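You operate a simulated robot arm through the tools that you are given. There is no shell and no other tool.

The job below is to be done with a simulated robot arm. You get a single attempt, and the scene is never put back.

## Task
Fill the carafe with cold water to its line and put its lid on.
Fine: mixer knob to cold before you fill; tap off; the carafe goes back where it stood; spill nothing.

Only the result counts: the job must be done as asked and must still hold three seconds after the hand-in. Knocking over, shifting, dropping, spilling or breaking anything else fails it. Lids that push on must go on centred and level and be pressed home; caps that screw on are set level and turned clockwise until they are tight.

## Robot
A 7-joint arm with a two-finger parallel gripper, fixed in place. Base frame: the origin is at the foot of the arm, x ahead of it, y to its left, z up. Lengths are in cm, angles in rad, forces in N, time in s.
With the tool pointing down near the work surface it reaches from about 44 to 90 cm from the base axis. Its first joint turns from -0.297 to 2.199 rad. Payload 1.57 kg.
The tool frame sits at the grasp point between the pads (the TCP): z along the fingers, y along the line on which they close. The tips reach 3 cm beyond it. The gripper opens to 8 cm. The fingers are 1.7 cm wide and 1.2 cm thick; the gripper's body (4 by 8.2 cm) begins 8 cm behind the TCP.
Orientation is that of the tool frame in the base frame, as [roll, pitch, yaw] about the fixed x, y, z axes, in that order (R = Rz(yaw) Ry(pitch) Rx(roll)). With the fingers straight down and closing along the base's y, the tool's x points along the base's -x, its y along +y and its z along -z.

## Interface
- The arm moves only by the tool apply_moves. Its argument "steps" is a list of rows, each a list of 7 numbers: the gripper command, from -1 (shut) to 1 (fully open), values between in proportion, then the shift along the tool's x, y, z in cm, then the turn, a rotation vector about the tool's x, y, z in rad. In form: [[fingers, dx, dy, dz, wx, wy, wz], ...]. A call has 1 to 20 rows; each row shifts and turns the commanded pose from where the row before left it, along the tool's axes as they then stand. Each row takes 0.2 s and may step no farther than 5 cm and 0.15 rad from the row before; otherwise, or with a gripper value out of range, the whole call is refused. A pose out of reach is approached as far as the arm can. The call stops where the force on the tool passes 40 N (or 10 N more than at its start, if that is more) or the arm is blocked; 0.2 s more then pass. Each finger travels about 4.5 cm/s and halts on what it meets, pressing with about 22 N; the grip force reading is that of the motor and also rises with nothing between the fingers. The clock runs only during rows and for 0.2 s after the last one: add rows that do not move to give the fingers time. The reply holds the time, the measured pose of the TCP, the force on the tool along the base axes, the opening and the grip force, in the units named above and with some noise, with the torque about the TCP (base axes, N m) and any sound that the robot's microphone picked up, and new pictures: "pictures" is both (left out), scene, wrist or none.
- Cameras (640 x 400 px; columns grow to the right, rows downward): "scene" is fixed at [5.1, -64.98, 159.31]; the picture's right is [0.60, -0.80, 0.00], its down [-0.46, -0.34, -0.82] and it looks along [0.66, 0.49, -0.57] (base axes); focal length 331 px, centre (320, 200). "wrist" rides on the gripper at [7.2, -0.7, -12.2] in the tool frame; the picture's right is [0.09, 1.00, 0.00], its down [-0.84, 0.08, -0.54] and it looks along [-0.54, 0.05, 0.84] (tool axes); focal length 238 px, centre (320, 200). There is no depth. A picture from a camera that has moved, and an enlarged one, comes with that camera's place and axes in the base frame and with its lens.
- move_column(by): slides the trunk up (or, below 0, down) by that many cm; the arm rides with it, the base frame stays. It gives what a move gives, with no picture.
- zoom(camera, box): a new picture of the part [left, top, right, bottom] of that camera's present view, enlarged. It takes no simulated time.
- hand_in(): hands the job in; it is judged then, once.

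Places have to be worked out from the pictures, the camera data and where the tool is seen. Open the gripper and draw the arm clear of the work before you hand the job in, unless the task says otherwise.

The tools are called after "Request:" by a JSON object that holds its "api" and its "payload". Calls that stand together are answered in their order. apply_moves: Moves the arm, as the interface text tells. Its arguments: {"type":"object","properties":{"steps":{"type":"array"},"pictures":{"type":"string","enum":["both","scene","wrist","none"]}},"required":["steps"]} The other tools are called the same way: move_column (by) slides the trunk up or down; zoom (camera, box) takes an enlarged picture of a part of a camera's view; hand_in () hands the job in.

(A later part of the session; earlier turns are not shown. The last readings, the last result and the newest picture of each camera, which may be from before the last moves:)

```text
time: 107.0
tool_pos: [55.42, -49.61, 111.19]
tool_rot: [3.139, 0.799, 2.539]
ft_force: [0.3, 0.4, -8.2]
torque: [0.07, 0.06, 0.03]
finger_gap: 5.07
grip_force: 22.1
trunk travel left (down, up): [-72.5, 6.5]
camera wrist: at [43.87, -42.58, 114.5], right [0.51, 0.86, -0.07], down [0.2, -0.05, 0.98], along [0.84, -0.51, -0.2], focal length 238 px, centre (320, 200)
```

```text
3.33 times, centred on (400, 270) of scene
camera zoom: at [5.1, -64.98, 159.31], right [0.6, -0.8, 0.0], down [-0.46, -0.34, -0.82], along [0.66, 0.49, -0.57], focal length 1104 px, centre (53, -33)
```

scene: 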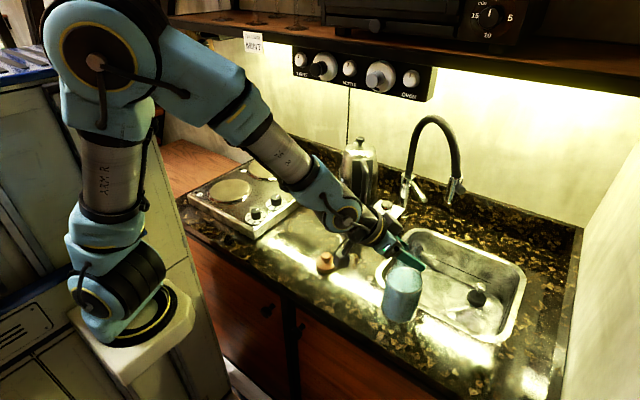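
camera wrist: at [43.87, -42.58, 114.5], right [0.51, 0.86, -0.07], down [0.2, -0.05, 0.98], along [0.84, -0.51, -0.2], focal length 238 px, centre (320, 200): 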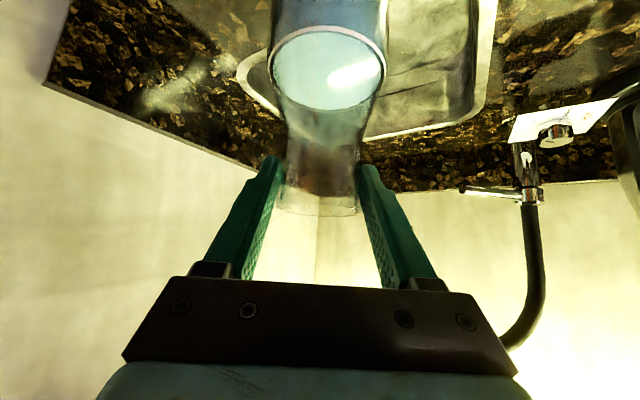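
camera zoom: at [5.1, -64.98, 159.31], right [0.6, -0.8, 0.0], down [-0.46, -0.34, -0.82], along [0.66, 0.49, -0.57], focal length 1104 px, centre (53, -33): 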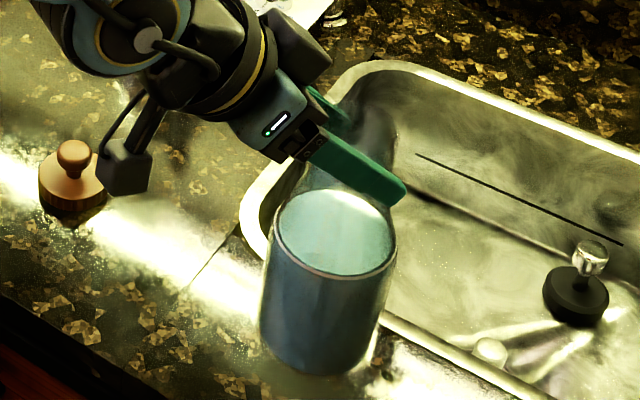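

The carafe is above its original place. I'll lower it gently, with small steps near contact.

Request:
{"api": "apply_moves", "payload": {"steps": [[-0.6, 0.2, 0.085, 0.37, 0, 0, 0], [-0.6, 0.573, 0, 0.557, 0, 0, 0], [-0.6, 0.573, 0, 0.557, 0, 0, 0], [-0.6, 0.573, 0, 0.557, 0, 0, 0], [-0.6, 0.287, 0, 0.279, 0, 0, 0], [-0.6, 0, 0, 0, 0, 0, 0]], "pictures": "none"}}

```text
time: 108.4
tool_pos: [55.73, -49.64, 108.03]
tool_rot: [3.139, 0.8, 2.539]
ft_force: [0.4, 0.0, -9.2]
torque: [0.03, 0.06, 0.02]
finger_gap: 5.11
grip_force: 22.2
trunk travel left (down, up): [-72.5, 6.5]
```

It's at z 108.0 and still hanging. Now small steps down to contact.

Request:
{"api": "apply_moves", "payload": {"steps": [[-0.6, 0.143, 0, 0.139, 0, 0, 0], [-0.6, 0.143, 0, 0.139, 0, 0, 0], [-0.6, 0, 0, 0, 0, 0, 0]], "pictures": "none"}}

```text
time: 109.2
tool_pos: [55.64, -49.78, 107.89]
tool_rot: [3.14, 0.804, 2.54]
ft_force: [-3.9, -2.2, 11.7]
torque: [-0.37, 0.11, -0.06]
finger_gap: 5.14
grip_force: 21.9
trunk travel left (down, up): [-72.5, 6.5]
```

Contact a bit earlier than expected; the full carafe probably slid slightly in the grip. I'll look before releasing.

Request:
{"api": "apply_moves", "payload": {"steps": [[-0.6, -0.05, 0, -0.049, 0, 0, 0]], "pictures": "both"}}

Request:
{"api": "zoom", "payload": {"camera": "scene", "box": [360, 220, 450, 330]}}

Request:
{"api": "zoom", "payload": {"camera": "wrist", "box": [220, 0, 420, 260]}}

```text
time: 109.6
tool_pos: [55.71, -49.68, 107.88]
tool_rot: [3.139, 0.801, 2.54]
ft_force: [-1.8, -2.4, 12.0]
torque: [-0.04, -0.44, 0.07]
finger_gap: 5.11
grip_force: 22.1
trunk travel left (down, up): [-72.5, 6.5]
camera wrist: at [44.04, -42.61, 111.04], right [0.51, 0.86, -0.07], down [0.2, -0.05, 0.98], along [0.84, -0.51, -0.2], focal length 238 px, centre (320, 200)
```

scene: 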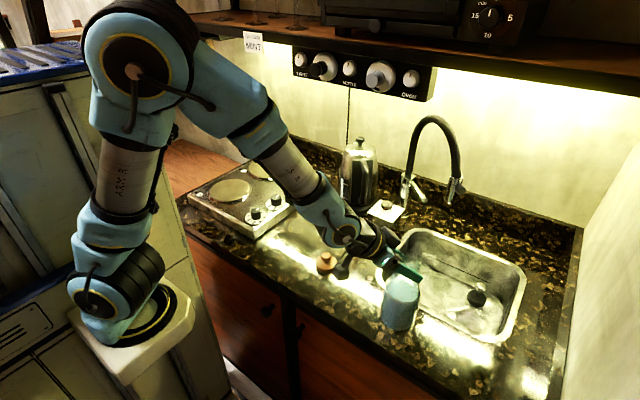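
wrist: 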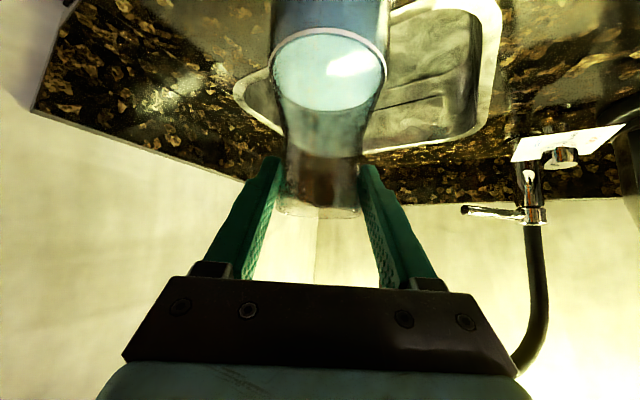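

```text
3.64 times, centred on (405, 275) of scene
camera zoom: at [5.1, -64.98, 159.31], right [0.6, -0.8, 0.0], down [-0.46, -0.34, -0.82], along [0.66, 0.49, -0.57], focal length 1205 px, centre (11, -73)
```

zoom: 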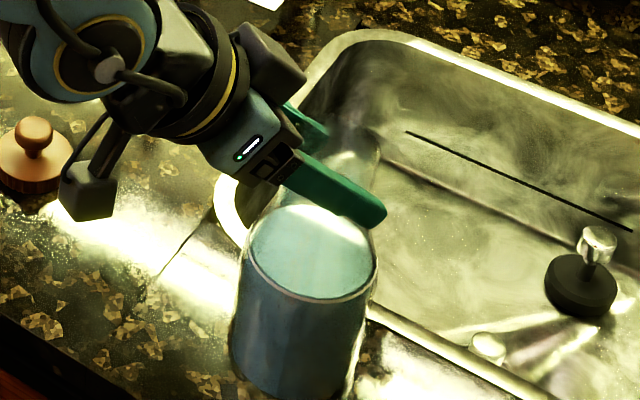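

```text
1.54 times, centred on (320, 130) of wrist
camera zoom: at [44.04, -42.61, 111.04], right [0.51, 0.86, -0.07], down [0.2, -0.05, 0.98], along [0.84, -0.51, -0.2], focal length 367 px, centre (320, 308)
```

zoom: 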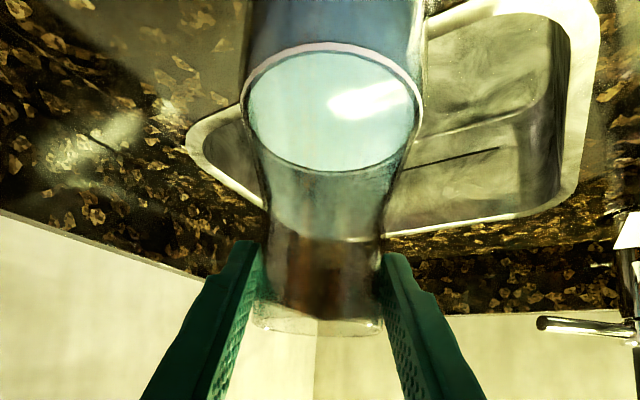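

The carafe stands upright within about 0.3 cm of its original place. I'll relax the pressure, open, and back away horizontally.

Request:
{"api": "apply_moves", "payload": {"steps": [[-0.6, -0.085, 0, -0.083, 0, 0, 0], [0, 0, 0, 0, 0, 0, 0], [0.4, 0, 0, 0, 0, 0, 0], [0.8, 0, 0, 0, 0, 0, 0], [1, 0, 0, 0, 0, 0, 0], [1, 0, 0, 0, 0, 0, 0]], "pictures": "both"}}

Request:
{"api": "zoom", "payload": {"camera": "wrist", "box": [220, 0, 420, 260]}}

```text
time: 111.0
tool_pos: [55.7, -49.62, 107.82]
tool_rot: [3.14, 0.799, 2.539]
ft_force: [0.2, 0.6, -0.1]
torque: [0.01, -0.02, 0.0]
finger_gap: 7.98
grip_force: 0.0
trunk travel left (down, up): [-72.5, 6.5]
camera wrist: at [44.07, -42.59, 111.13], right [0.51, 0.86, -0.07], down [0.2, -0.05, 0.98], along [0.84, -0.51, -0.2], focal length 238 px, centre (320, 200)
```

scene: 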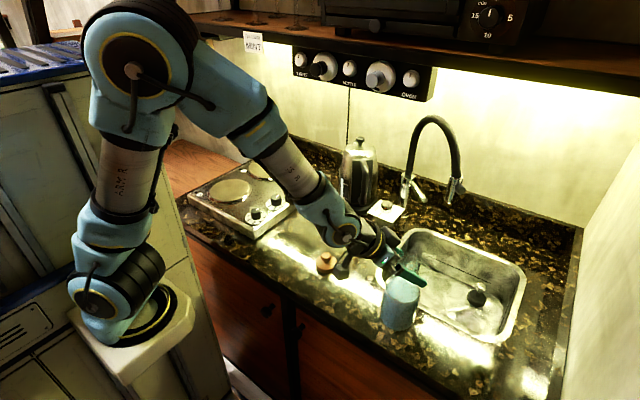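
wrist: 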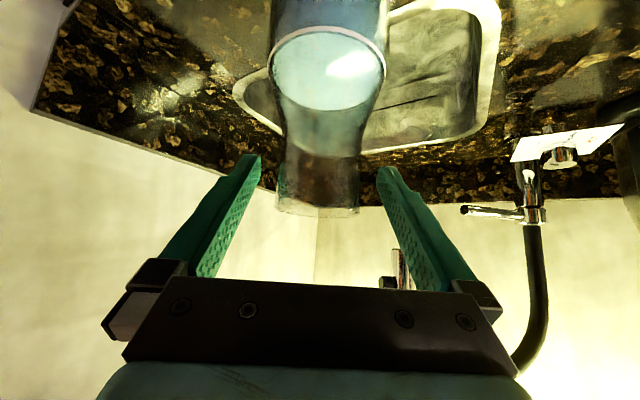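

```text
1.54 times, centred on (320, 130) of wrist
camera zoom: at [44.07, -42.59, 111.13], right [0.51, 0.86, -0.07], down [0.2, -0.05, 0.98], along [0.84, -0.51, -0.2], focal length 367 px, centre (320, 308)
```

zoom: 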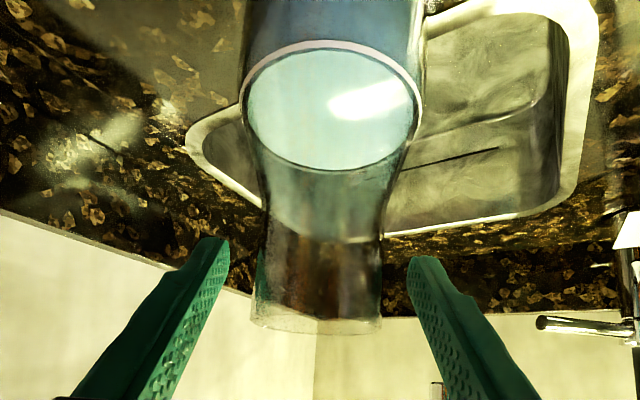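

The carafe is free and steady. I'll back away horizontally, then rise.

Request:
{"api": "apply_moves", "payload": {"steps": [[1, 1.05, 0, -1.08, 0, 0, 0], [1, 1.39, 0, -1.43, 0, 0, 0], [1, 1.39, 0, -1.43, 0, 0, 0], [1, 1.39, 0, -1.43, 0, 0, 0], [1, -2.15, 0, -2.09, 0, 0, 0], [1, -2.15, 0, -2.09, 0, 0, 0], [1, -2.15, 0, -2.09, 0, 0, 0], [1, -2.15, 0, -2.09, 0, 0, 0], [1, 0, 0, 0, 0, 0, 0]], "pictures": "both"}}

Request:
{"api": "zoom", "payload": {"camera": "wrist", "box": [220, 0, 420, 220]}}

```text
time: 113.0
tool_pos: [49.44, -45.55, 119.81]
tool_rot: [-3.14, 0.801, 2.542]
ft_force: [1.1, -0.5, -0.9]
torque: [-0.02, 0.03, 0.02]
finger_gap: 7.99
grip_force: 0.1
trunk travel left (down, up): [-72.5, 6.5]
camera wrist: at [37.94, -38.44, 123.12], right [0.51, 0.86, -0.07], down [0.2, -0.05, 0.98], along [0.84, -0.51, -0.2], focal length 238 px, centre (320, 200)
```

scene: 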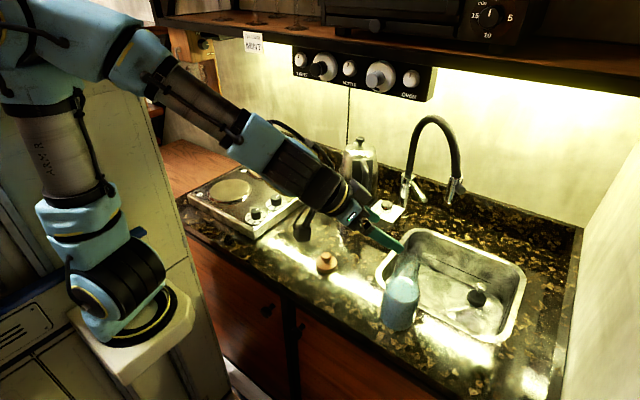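
wrist: 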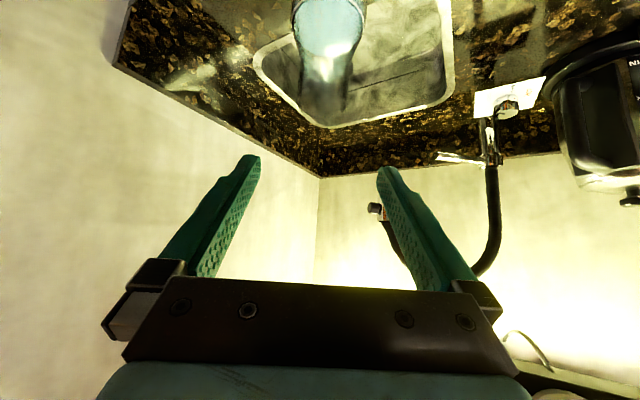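

```text
1.82 times, centred on (320, 110) of wrist
camera zoom: at [37.94, -38.44, 123.12], right [0.51, 0.86, -0.07], down [0.2, -0.05, 0.98], along [0.84, -0.51, -0.2], focal length 433 px, centre (320, 364)
```

zoom: 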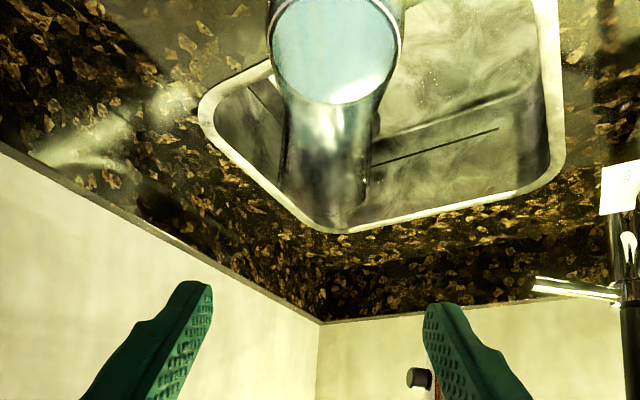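

Now I'll bring the tool back to vertical and go above the lid.

Request:
{"api": "apply_moves", "payload": {"steps": [[1, 0, 0, 0, -0.086, 0, -0.0836], [1, 0, 0, 0, -0.086, 0, -0.0836], [1, 0, 0, 0, -0.086, 0, -0.0836], [1, 0, 0, 0, -0.086, 0, -0.0836], [1, 0, 0, 0, -0.086, 0, -0.0836], [1, 0, 0, 0, 0, 0.1333, 0], [1, 0, 0, 0, 0, 0.1333, 0], [1, 0, 0, 0, 0, 0.1333, 0], [1, 0, 0, 0, 0, 0.1333, 0], [1, 0, 0, 0, 0, 0.1333, 0], [1, 0, 0, 0, 0, 0.1333, 0], [1, -1.76, 3.25, 2.2, 0, 0, 0], [1, -1.76, 3.25, 2.2, 0, 0, 0], [0.7, -1.76, 3.25, 2.2, 0, 0, 0], [0.5, -1.76, 3.25, 2.2, 0, 0, 0], [0.5, -1.76, 3.25, 2.2, 0, 0, 0], [0.5, -1.76, 3.25, 2.2, 0, 0, 0], [0.5, 0, 0, 0, 0, 0, 0]], "pictures": "both"}}

Request:
{"api": "zoom", "payload": {"camera": "wrist", "box": [240, 60, 400, 200]}}

Request:
{"api": "zoom", "payload": {"camera": "scene", "box": [375, 235, 435, 335]}}

```text
time: 116.8
tool_pos: [60.08, -25.89, 106.65]
tool_rot: [-3.14, 0.002, 3.139]
ft_force: [-0.5, -0.7, -0.3]
torque: [-0.01, -0.01, -0.02]
finger_gap: 5.98
grip_force: 0.1
trunk travel left (down, up): [-72.5, 6.5]
camera wrist: at [52.98, -26.69, 118.74], right [-0.09, 1.0, 0.0], down [0.84, 0.08, 0.54], along [0.54, 0.05, -0.84], focal length 238 px, centre (320, 200)
```

scene: 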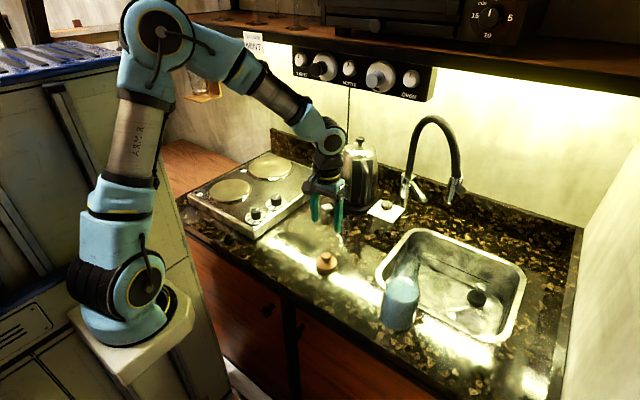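
wrist: 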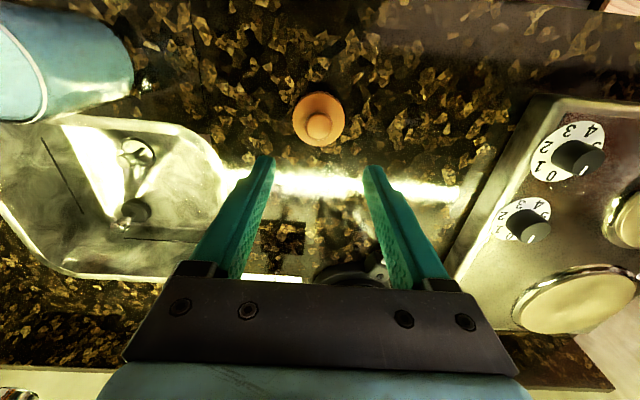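

```text
2.86 times, centred on (320, 130) of wrist
camera zoom: at [52.98, -26.69, 118.74], right [-0.09, 1.0, 0.0], down [0.84, 0.08, 0.54], along [0.54, 0.05, -0.84], focal length 681 px, centre (320, 400)
```

zoom: 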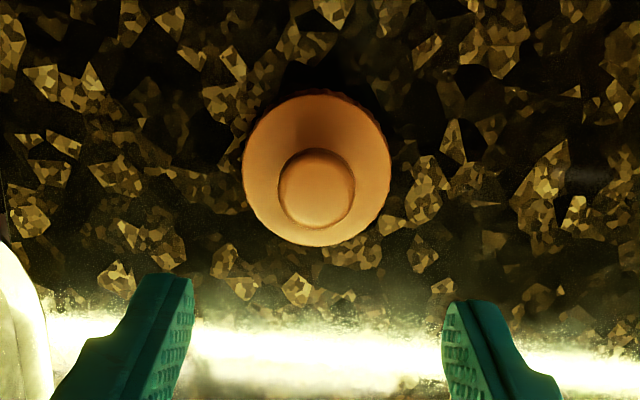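

```text
4.00 times, centred on (405, 285) of scene
camera zoom: at [5.1, -64.98, 159.31], right [0.6, -0.8, 0.0], down [-0.46, -0.34, -0.82], along [0.66, 0.49, -0.57], focal length 1325 px, centre (-20, -140)
```

zoom: 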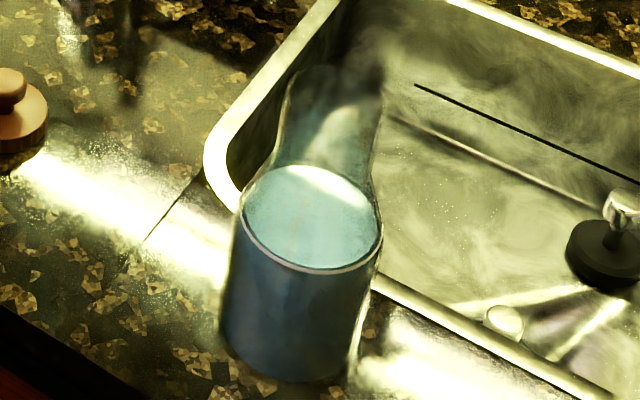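

The carafe is back in place (about 0.3 cm off) with the water at its ring. The lid's knob is at (60.05, -26.1); I'll descend around it.

Request:
{"api": "apply_moves", "payload": {"steps": [[0.4, 0.04, -0.1, 3, 0, 0, 0], [0.4, 0.04, -0.1, 3, 0, 0, 0], [0.4, 0, 0, 3, 0, 0, 0], [0.4, 0, 0, 2, 0, 0, 0], [0.4, 0, 0, 1.6, 0, 0, 0], [0.4, 0, 0, 0, 0, 0, 0]], "pictures": "both"}}

Request:
{"api": "zoom", "payload": {"camera": "wrist", "box": [240, 90, 400, 230]}}

Request:
{"api": "zoom", "payload": {"camera": "scene", "box": [290, 210, 370, 290]}}

```text
time: 118.2
tool_pos: [59.99, -26.18, 94.06]
tool_rot: [3.141, -0.001, 3.139]
ft_force: [0.1, 0.3, 0.6]
torque: [0.02, -0.02, 0.0]
finger_gap: 5.61
grip_force: 0.0
trunk travel left (down, up): [-72.5, 6.5]
camera wrist: at [52.89, -26.95, 106.13], right [-0.09, 1.0, 0.0], down [0.84, 0.08, 0.54], along [0.54, 0.05, -0.84], focal length 238 px, centre (320, 200)
```

scene: 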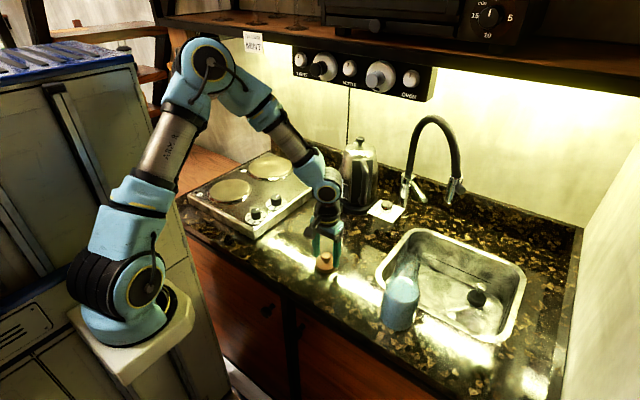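
wrist: 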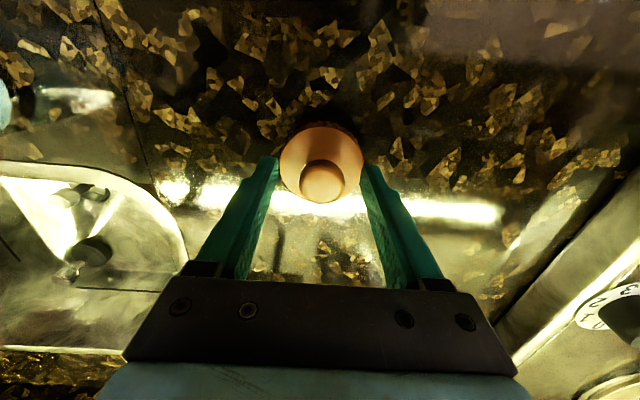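

```text
2.86 times, centred on (320, 160) of wrist
camera zoom: at [52.89, -26.95, 106.13], right [-0.09, 1.0, 0.0], down [0.84, 0.08, 0.54], along [0.54, 0.05, -0.84], focal length 681 px, centre (320, 314)
```

zoom: 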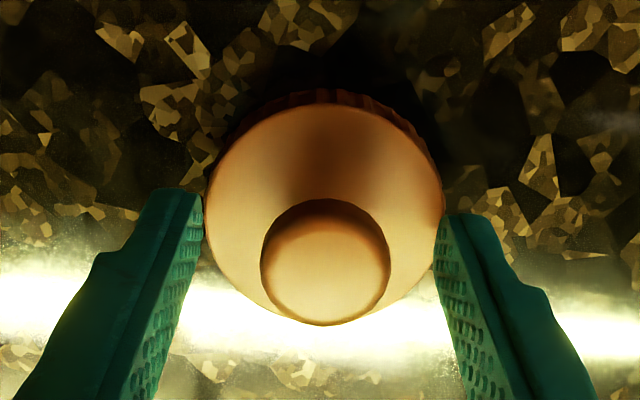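

```text
5.00 times, centred on (330, 250) of scene
camera zoom: at [5.1, -64.98, 159.31], right [0.6, -0.8, 0.0], down [-0.46, -0.34, -0.82], along [0.66, 0.49, -0.57], focal length 1657 px, centre (270, -50)
```

zoom: 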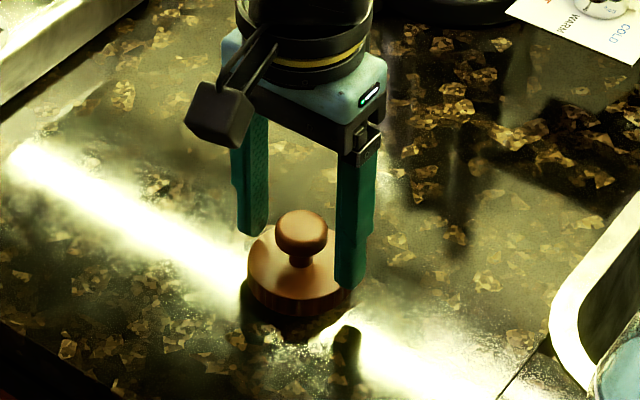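

The fingers flank the knob centrally. I'll close and lift the lid.

Request:
{"api": "apply_moves", "payload": {"steps": [[0.1, 0, 0.06, 0, 0, 0, 0], [-0.4, 0, 0, 0, 0, 0, 0], [-0.5, 0, 0, 0, 0, 0, 0], [-0.5, 0, 0, 0, 0, 0, 0], [-0.5, 0, 0, 0, 0, 0, 0]], "pictures": "wrist"}}

Request:
{"api": "zoom", "payload": {"camera": "wrist", "box": [240, 90, 400, 230]}}

```text
time: 119.4
tool_pos: [60.11, -26.13, 94.09]
tool_rot: [3.141, -0.002, 3.141]
ft_force: [0.8, -0.5, 0.2]
torque: [0.05, 0.04, 0.0]
finger_gap: 2.82
grip_force: 22.1
trunk travel left (down, up): [-72.5, 6.5]
camera wrist: at [52.9, -26.88, 106.18], right [-0.09, 1.0, 0.0], down [0.84, 0.08, 0.54], along [0.54, 0.05, -0.84], focal length 238 px, centre (320, 200)
```

wrist: 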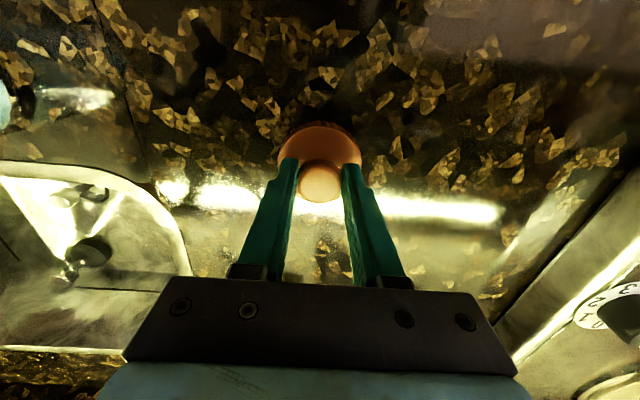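

```text
2.86 times, centred on (320, 160) of wrist
camera zoom: at [52.9, -26.88, 106.18], right [-0.09, 1.0, 0.0], down [0.84, 0.08, 0.54], along [0.54, 0.05, -0.84], focal length 681 px, centre (320, 314)
```

zoom: 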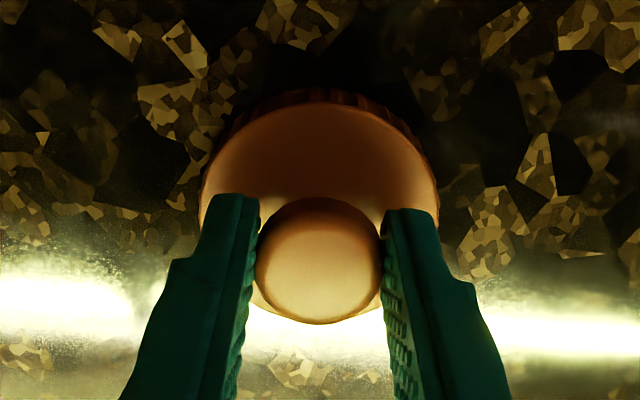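

The lid is gripped centrally. Before moving it, I'll measure the carafe mouth's present position from the scene camera.

Request:
{"api": "zoom", "payload": {"camera": "scene", "box": [390, 245, 430, 275]}}

Request:
{"api": "zoom", "payload": {"camera": "scene", "box": [380, 265, 430, 315]}}

```text
13.33 times, centred on (410, 260) of scene
camera zoom: at [5.1, -64.98, 159.31], right [0.6, -0.8, 0.0], down [-0.46, -0.34, -0.82], along [0.66, 0.49, -0.57], focal length 4418 px, centre (-880, -600)
```

zoom: 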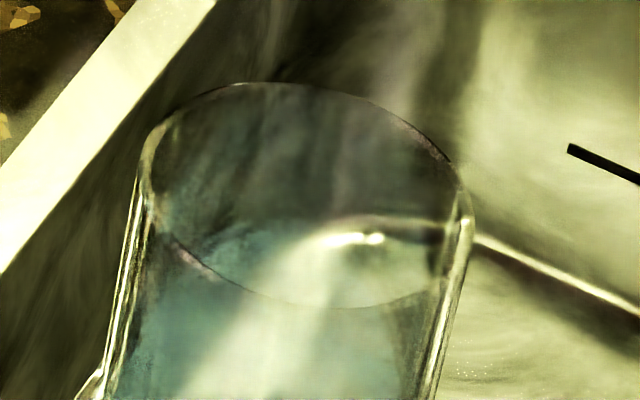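

```text
8.00 times, centred on (405, 290) of scene
camera zoom: at [5.1, -64.98, 159.31], right [0.6, -0.8, 0.0], down [-0.46, -0.34, -0.82], along [0.66, 0.49, -0.57], focal length 2651 px, centre (-360, -520)
```

zoom: 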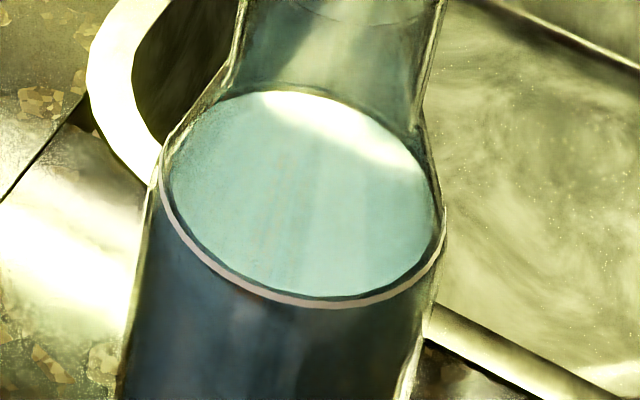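

I'll lift the lid and stop beside the carafe at height, so the wrist camera can see lid and mouth together for accurate centring.

Request:
{"api": "apply_moves", "payload": {"steps": [[-0.5, 0, 0, -1, 0, 0, 0], [-0.5, 0, 0, -3, 0, 0, 0], [-0.5, 0, 0, -4.4, 0, 0, 0], [-0.5, 0, 0, -4.4, 0, 0, 0], [-0.5, 0, 0, -4.4, 0, 0, 0], [-0.5, 0, 0, -4.4, 0, 0, 0], [-0.5, 0, 0, -4.4, 0, 0, 0], [-0.5, 1, -3.5, 0, 0, 0, 0], [-0.5, 1, -3.5, 0, 0, 0, 0], [-0.5, 1, -3.5, 0, 0, 0, 0], [-0.5, 1, -3.5, 0, 0, 0, 0], [-0.5, 0, 0, 0, 0, 0, 0], [-0.5, 0, 0, 0, 0, 0, 0]], "pictures": "both"}}

Request:
{"api": "zoom", "payload": {"camera": "wrist", "box": [170, 60, 300, 160]}}

Request:
{"api": "zoom", "payload": {"camera": "wrist", "box": [255, 110, 385, 210]}}

Request:
{"api": "zoom", "payload": {"camera": "scene", "box": [350, 190, 440, 320]}}

```text
time: 122.2
tool_pos: [58.83, -42.71, 118.37]
tool_rot: [-3.141, -0.001, 3.141]
ft_force: [0.3, 0.2, 0.9]
torque: [-0.02, 0.0, -0.04]
finger_gap: 2.83
grip_force: 21.8
out of reach, approached as far as the arm can: row 6, 7
trunk travel left (down, up): [-72.5, 6.5]
camera wrist: at [51.59, -43.56, 130.46], right [-0.09, 1.0, 0.0], down [0.84, 0.08, 0.54], along [0.54, 0.05, -0.84], focal length 238 px, centre (320, 200)
```

scene: 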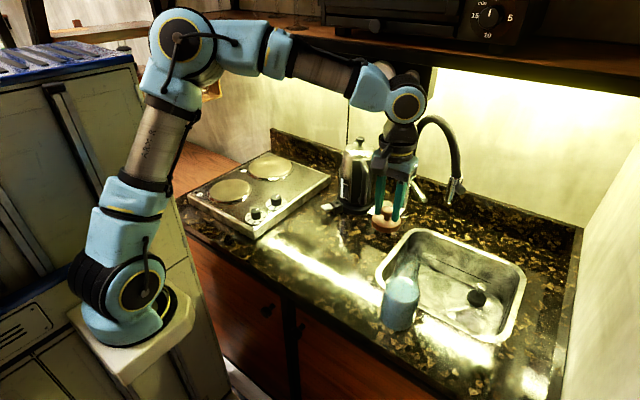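
wrist: 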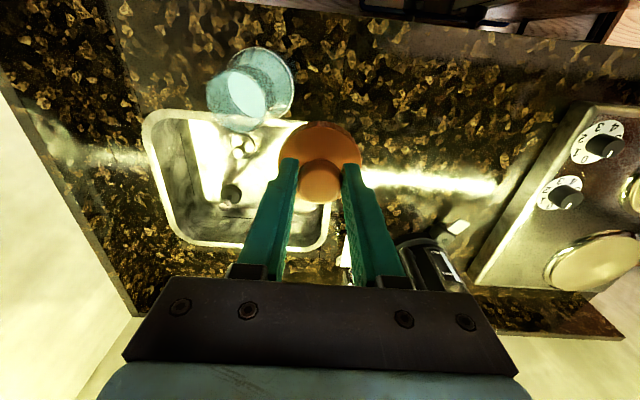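

```text
4.00 times, centred on (235, 110) of wrist
camera zoom: at [51.59, -43.56, 130.46], right [-0.09, 1.0, 0.0], down [0.84, 0.08, 0.54], along [0.54, 0.05, -0.84], focal length 953 px, centre (660, 560)
```

zoom: 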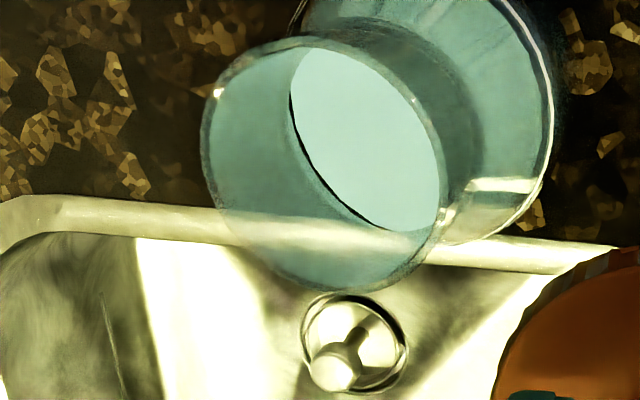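

```text
4.00 times, centred on (320, 160) of wrist
camera zoom: at [51.59, -43.56, 130.46], right [-0.09, 1.0, 0.0], down [0.84, 0.08, 0.54], along [0.54, 0.05, -0.84], focal length 953 px, centre (320, 360)
```

zoom: 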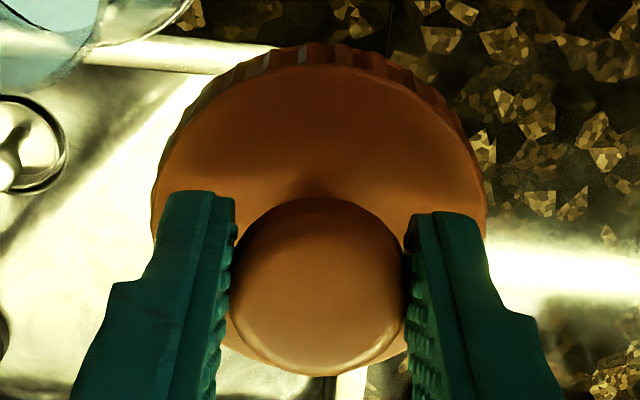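

```text
3.08 times, centred on (395, 255) of scene
camera zoom: at [5.1, -64.98, 159.31], right [0.6, -0.8, 0.0], down [-0.46, -0.34, -0.82], along [0.66, 0.49, -0.57], focal length 1020 px, centre (89, 31)
```

zoom: 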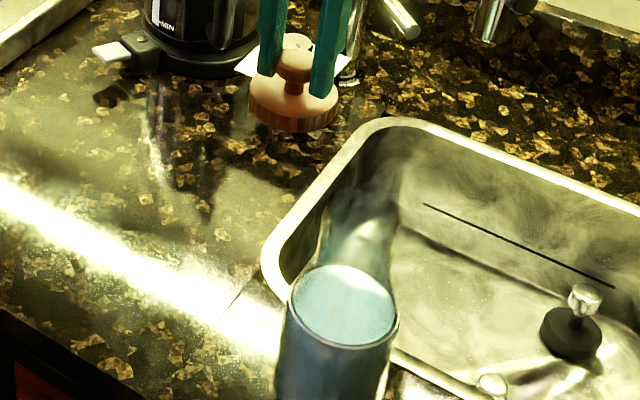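

In the wrist view the mouth centre is at (56.19, -50.26), which is (-2.6, -7.33) from the lid axis. I'll move the lid over it.

Request:
{"api": "apply_moves", "payload": {"steps": [[-0.5, 0.65, -1.83, 0, 0, 0, 0], [-0.5, 0.65, -1.83, 0, 0, 0, 0], [-0.5, 0.65, -1.83, 0, 0, 0, 0], [-0.5, 0.65, -1.84, 0, 0, 0, 0], [-0.5, 0, 0, 0, 0, 0, 0], [-0.5, 0, 0, 0, 0, 0, 0]], "pictures": "both"}}

Request:
{"api": "zoom", "payload": {"camera": "scene", "box": [375, 215, 435, 315]}}

Request:
{"api": "zoom", "payload": {"camera": "wrist", "box": [255, 70, 385, 210]}}

```text
time: 123.6
tool_pos: [56.18, -50.28, 118.28]
tool_rot: [-3.141, -0.002, 3.14]
ft_force: [0.3, -1.1, 0.2]
torque: [-0.02, 0.02, 0.0]
finger_gap: 2.83
grip_force: 22.0
trunk travel left (down, up): [-72.5, 6.5]
camera wrist: at [49.0, -50.93, 130.39], right [-0.09, 1.0, 0.0], down [0.84, 0.08, 0.54], along [0.54, 0.05, -0.84], focal length 238 px, centre (320, 200)
```

scene: 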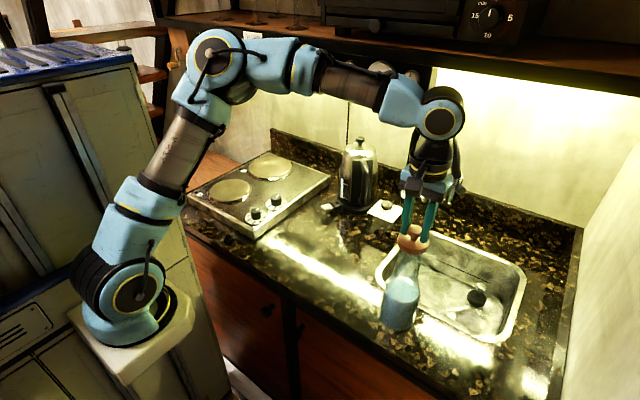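
wrist: 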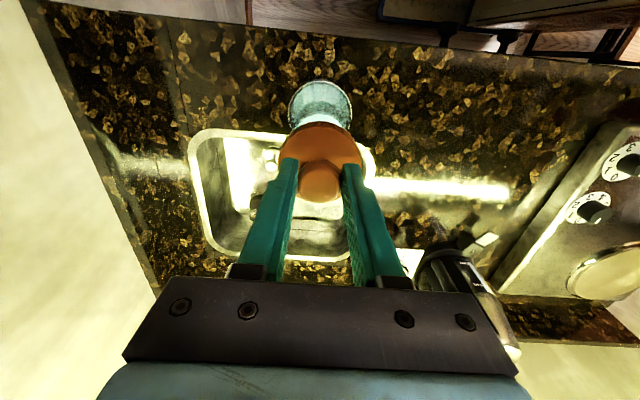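

```text
4.00 times, centred on (405, 265) of scene
camera zoom: at [5.1, -64.98, 159.31], right [0.6, -0.8, 0.0], down [-0.46, -0.34, -0.82], along [0.66, 0.49, -0.57], focal length 1325 px, centre (-20, -60)
```

zoom: 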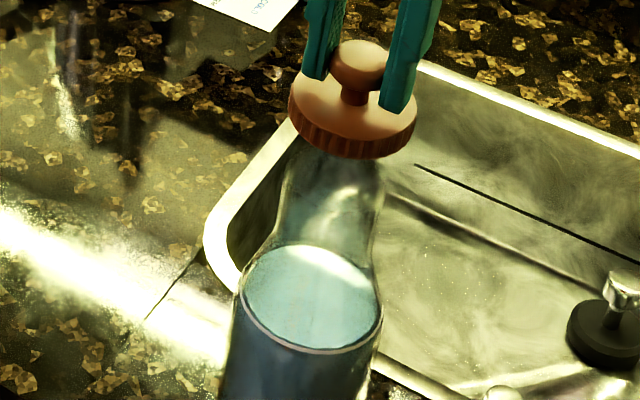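

```text
2.86 times, centred on (320, 140) of wrist
camera zoom: at [49.0, -50.93, 130.39], right [-0.09, 1.0, 0.0], down [0.84, 0.08, 0.54], along [0.54, 0.05, -0.84], focal length 681 px, centre (320, 371)
```

zoom: 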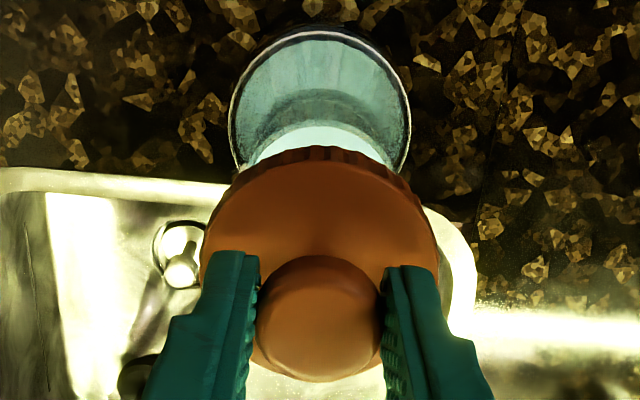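

The lid lines up laterally with the carafe in the scene view. I'll repeat the same zoom frame as used when the lid was originally on, to compare in depth as well.

Request:
{"api": "zoom", "payload": {"camera": "scene", "box": [365, 225, 445, 325]}}

Request:
{"api": "zoom", "payload": {"camera": "scene", "box": [390, 220, 430, 260]}}

```text
4.00 times, centred on (405, 275) of scene
camera zoom: at [5.1, -64.98, 159.31], right [0.6, -0.8, 0.0], down [-0.46, -0.34, -0.82], along [0.66, 0.49, -0.57], focal length 1325 px, centre (-20, -100)
```

zoom: 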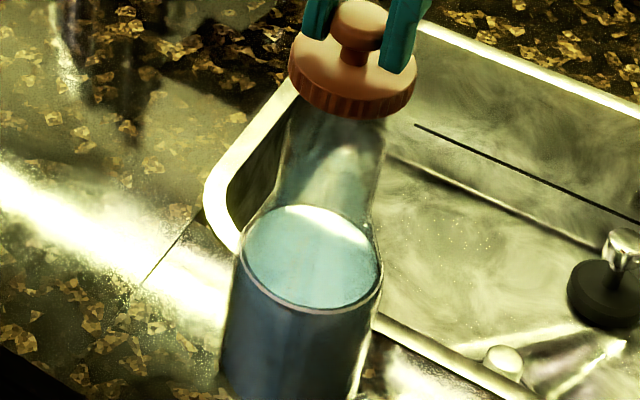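

```text
10.00 times, centred on (410, 240) of scene
camera zoom: at [5.1, -64.98, 159.31], right [0.6, -0.8, 0.0], down [-0.46, -0.34, -0.82], along [0.66, 0.49, -0.57], focal length 3313 px, centre (-580, -200)
```

zoom: 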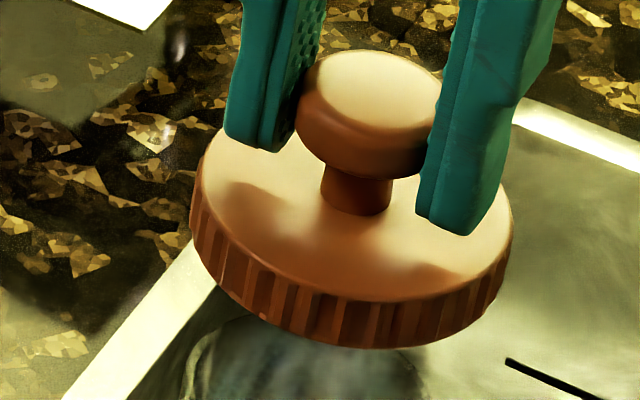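

Combining the wrist, scene and dead-reckoning measures, the mouth axis is best put at (56.08, -50.38). I'll shift the lid (-0.12, -0.08) and lower to just above the rim.

Request:
{"api": "apply_moves", "payload": {"steps": [[-0.5, 0.12, -0.08, 0.5, 0, 0, 0], [-0.5, 0, 0, 1, 0, 0, 0], [-0.5, 0, 0, 1, 0, 0, 0], [-0.5, 0, 0, 0.8, 0, 0, 0], [-0.5, 0, 0, 0, 0, 0, 0]], "pictures": "both"}}

Request:
{"api": "zoom", "payload": {"camera": "scene", "box": [385, 230, 435, 280]}}

Request:
{"api": "zoom", "payload": {"camera": "wrist", "box": [255, 70, 385, 210]}}

```text
time: 124.8
tool_pos: [55.95, -50.18, 114.84]
tool_rot: [3.142, -0.001, 3.14]
ft_force: [-0.6, 0.9, -0.2]
torque: [-0.02, 0.04, 0.05]
finger_gap: 2.84
grip_force: 22.2
trunk travel left (down, up): [-72.5, 6.5]
camera wrist: at [48.9, -51.02, 127.12], right [-0.09, 1.0, 0.0], down [0.84, 0.08, 0.54], along [0.54, 0.05, -0.84], focal length 238 px, centre (320, 200)
```

scene: 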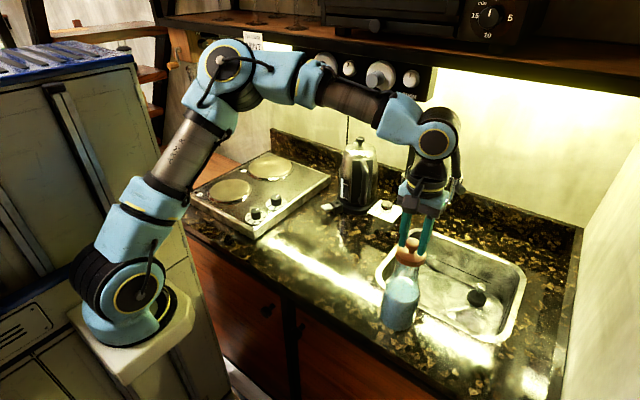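
wrist: 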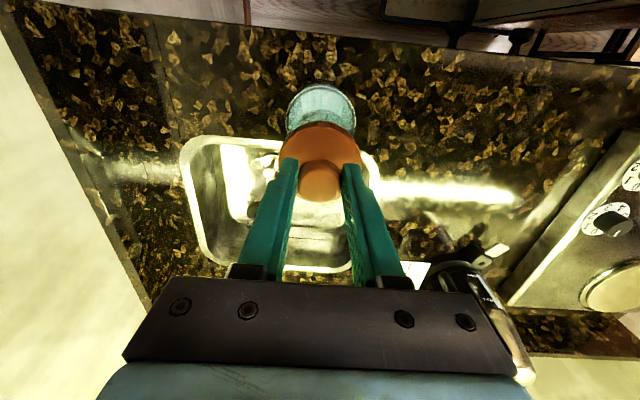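

```text
8.00 times, centred on (410, 255) of scene
camera zoom: at [5.1, -64.98, 159.31], right [0.6, -0.8, 0.0], down [-0.46, -0.34, -0.82], along [0.66, 0.49, -0.57], focal length 2651 px, centre (-400, -240)
```

zoom: 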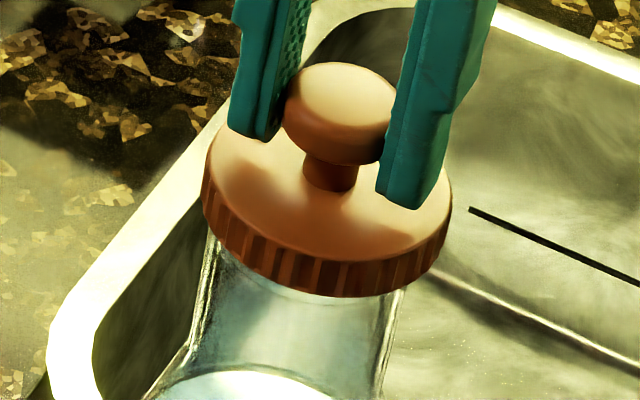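

```text
2.86 times, centred on (320, 140) of wrist
camera zoom: at [48.9, -51.02, 127.12], right [-0.09, 1.0, 0.0], down [0.84, 0.08, 0.54], along [0.54, 0.05, -0.84], focal length 681 px, centre (320, 371)
```

zoom: 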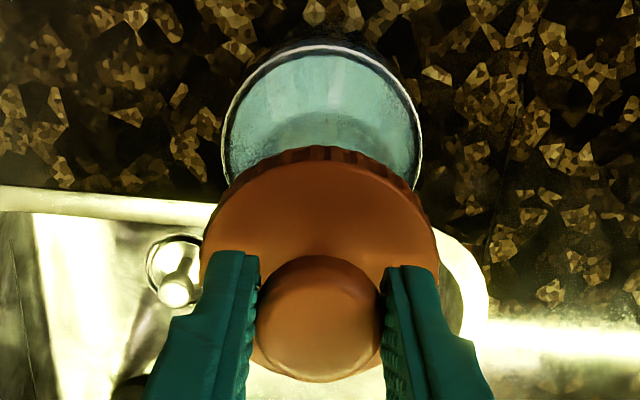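

The lid is right above the rim. I'll lower in small steps, watching for lateral or early contact forces.

Request:
{"api": "apply_moves", "payload": {"steps": [[-0.5, 0, 0, 0.3, 0, 0, 0], [-0.5, 0, 0, 0.3, 0, 0, 0], [-0.5, 0, 0, 0, 0, 0, 0]], "pictures": "none"}}

```text
time: 125.6
tool_pos: [55.97, -50.26, 114.43]
tool_rot: [-3.14, 0.0, 3.141]
ft_force: [-0.9, 0.2, -0.4]
torque: [0.02, 0.03, 0.02]
finger_gap: 2.84
grip_force: 22.5
trunk travel left (down, up): [-72.5, 6.5]
```

No contact yet at 114.4. I'll continue.

Request:
{"api": "apply_moves", "payload": {"steps": [[-0.5, 0, 0, 0.2, 0, 0, 0], [-0.5, 0, 0, 0.2, 0, 0, 0], [-0.5, 0, 0, 0, 0, 0, 0]], "pictures": "none"}}

```text
time: 126.4
tool_pos: [55.84, -50.15, 114.01]
tool_rot: [-3.141, 0.001, 3.14]
ft_force: [-0.3, 0.1, -0.8]
torque: [0.01, 0.03, 0.01]
finger_gap: 2.85
grip_force: 22.2
trunk travel left (down, up): [-72.5, 6.5]
```

Still free at 114.0, so the skirt is passing over the rim. Continuing slowly.

Request:
{"api": "apply_moves", "payload": {"steps": [[-0.5, 0, 0, 0.2, 0, 0, 0], [-0.5, 0, 0, 0.2, 0, 0, 0], [-0.5, 0, 0, 0, 0, 0, 0]], "pictures": "both"}}

Request:
{"api": "zoom", "payload": {"camera": "scene", "box": [385, 230, 435, 280]}}

```text
time: 127.2
tool_pos: [55.96, -50.27, 113.63]
tool_rot: [3.141, 0.001, 3.138]
ft_force: [-0.3, -1.3, 0.0]
torque: [-0.01, -0.02, -0.01]
finger_gap: 2.84
grip_force: 21.6
trunk travel left (down, up): [-72.5, 6.5]
camera wrist: at [48.88, -50.97, 125.76], right [-0.09, 1.0, 0.0], down [0.84, 0.08, 0.54], along [0.54, 0.05, -0.84], focal length 238 px, centre (320, 200)
```

scene: 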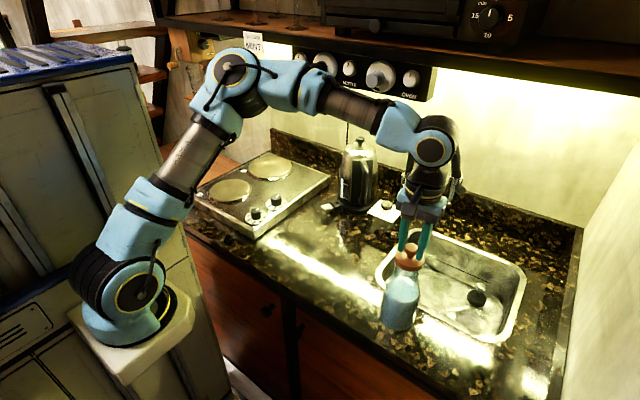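
wrist: 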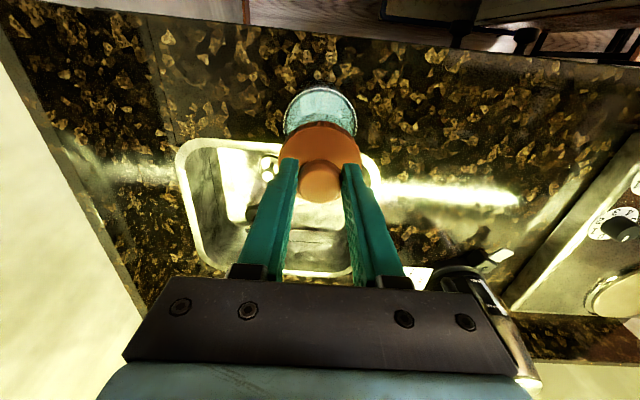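

```text
8.00 times, centred on (410, 255) of scene
camera zoom: at [5.1, -64.98, 159.31], right [0.6, -0.8, 0.0], down [-0.46, -0.34, -0.82], along [0.66, 0.49, -0.57], focal length 2651 px, centre (-400, -240)
```

zoom: 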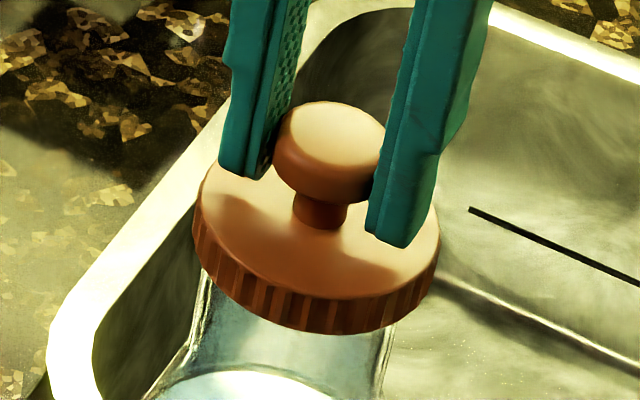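

The lid is over the neck, level and without side force. Home is at about 113.0, so I'll press on slowly.

Request:
{"api": "apply_moves", "payload": {"steps": [[-0.5, 0, 0, 0.2, 0, 0, 0], [-0.5, 0, 0, 0.1, 0, 0, 0], [-0.5, 0, 0, 0, 0, 0, 0]], "pictures": "none"}}

```text
time: 128.0
tool_pos: [55.98, -50.18, 113.3]
tool_rot: [3.141, 0.0, 3.139]
ft_force: [0.4, -0.6, 0.7]
torque: [0.0, 0.02, 0.01]
finger_gap: 2.84
grip_force: 22.1
trunk travel left (down, up): [-72.5, 6.5]
```

No resistance yet at 113.3. I'll step on down.

Request:
{"api": "apply_moves", "payload": {"steps": [[-0.5, 0, 0, 0.15, 0, 0, 0], [-0.5, 0, 0, 0.1, 0, 0, 0], [-0.5, 0, 0, 0, 0, 0, 0]], "pictures": "none"}}

```text
time: 128.8
tool_pos: [56.01, -50.23, 113.01]
tool_rot: [3.141, 0.001, 3.14]
ft_force: [-0.2, 0.3, -0.4]
torque: [-0.03, -0.01, -0.03]
finger_gap: 2.84
grip_force: 22.1
trunk travel left (down, up): [-72.5, 6.5]
```

Still no resistance, so the knob may sit slightly higher in the fingers now. I'll continue in small steps until it seats.

Request:
{"api": "apply_moves", "payload": {"steps": [[-0.5, 0, 0, 0.1, 0, 0, 0], [-0.5, 0, 0, 0.1, 0, 0, 0], [-0.5, 0, 0, 0, 0, 0, 0]], "pictures": "scene"}}

Request:
{"api": "zoom", "payload": {"camera": "scene", "box": [385, 230, 435, 280]}}

```text
time: 129.6
tool_pos: [56.05, -50.18, 112.96]
tool_rot: [3.142, 0.0, 3.14]
ft_force: [-1.4, 2.9, 9.4]
torque: [0.08, 0.05, 0.0]
finger_gap: 2.83
grip_force: 21.9
trunk travel left (down, up): [-72.5, 6.5]
heard: snap
```

scene: 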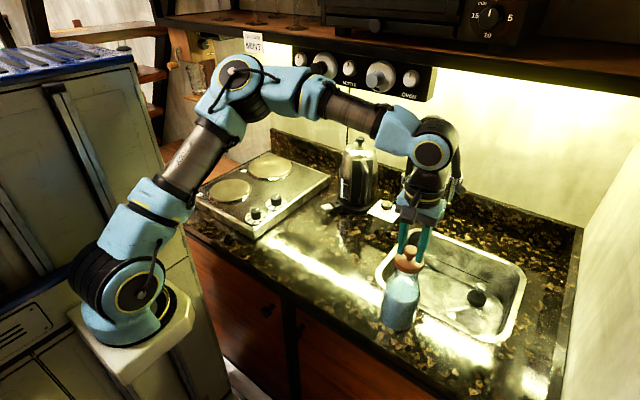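

```text
8.00 times, centred on (410, 255) of scene
camera zoom: at [5.1, -64.98, 159.31], right [0.6, -0.8, 0.0], down [-0.46, -0.34, -0.82], along [0.66, 0.49, -0.57], focal length 2651 px, centre (-400, -240)
```

zoom: 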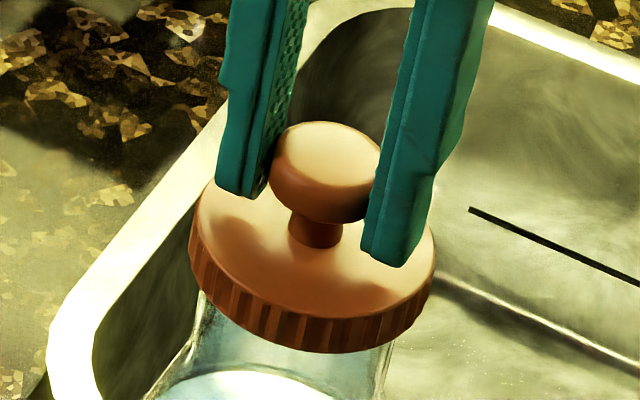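

A "snap": the lid engaged. I'll press a little more to be sure it's home, then look.

Request:
{"api": "apply_moves", "payload": {"steps": [[-0.5, 0, 0, 0.1, 0, 0, 0], [-0.5, 0, 0, 0.05, 0, 0, 0], [-0.5, 0, 0, 0, 0, 0, 0]], "pictures": "scene"}}

Request:
{"api": "zoom", "payload": {"camera": "scene", "box": [365, 225, 445, 325]}}

```text
time: 130.4
tool_pos: [56.05, -50.19, 112.87]
tool_rot: [-3.139, 0.002, 3.141]
ft_force: [0.7, 3.7, 27.0]
torque: [0.08, -0.12, 0.0]
finger_gap: 2.82
grip_force: 22.0
trunk travel left (down, up): [-72.5, 6.5]
```

scene: 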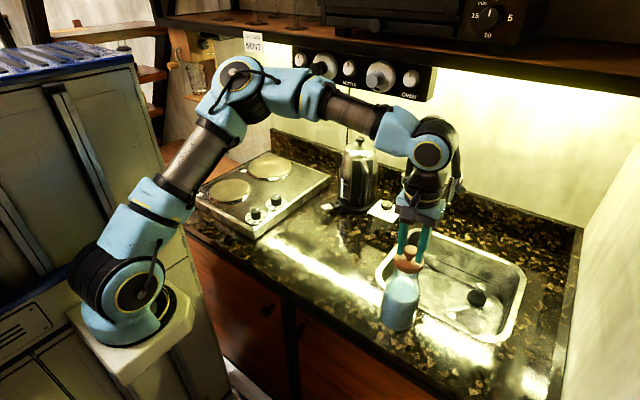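

```text
4.00 times, centred on (405, 275) of scene
camera zoom: at [5.1, -64.98, 159.31], right [0.6, -0.8, 0.0], down [-0.46, -0.34, -0.82], along [0.66, 0.49, -0.57], focal length 1325 px, centre (-20, -100)
```

zoom: 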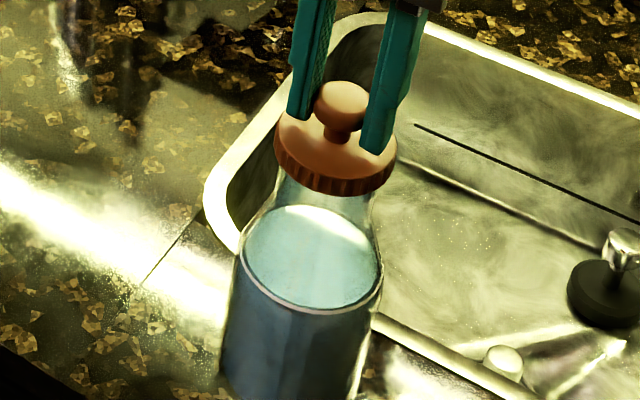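

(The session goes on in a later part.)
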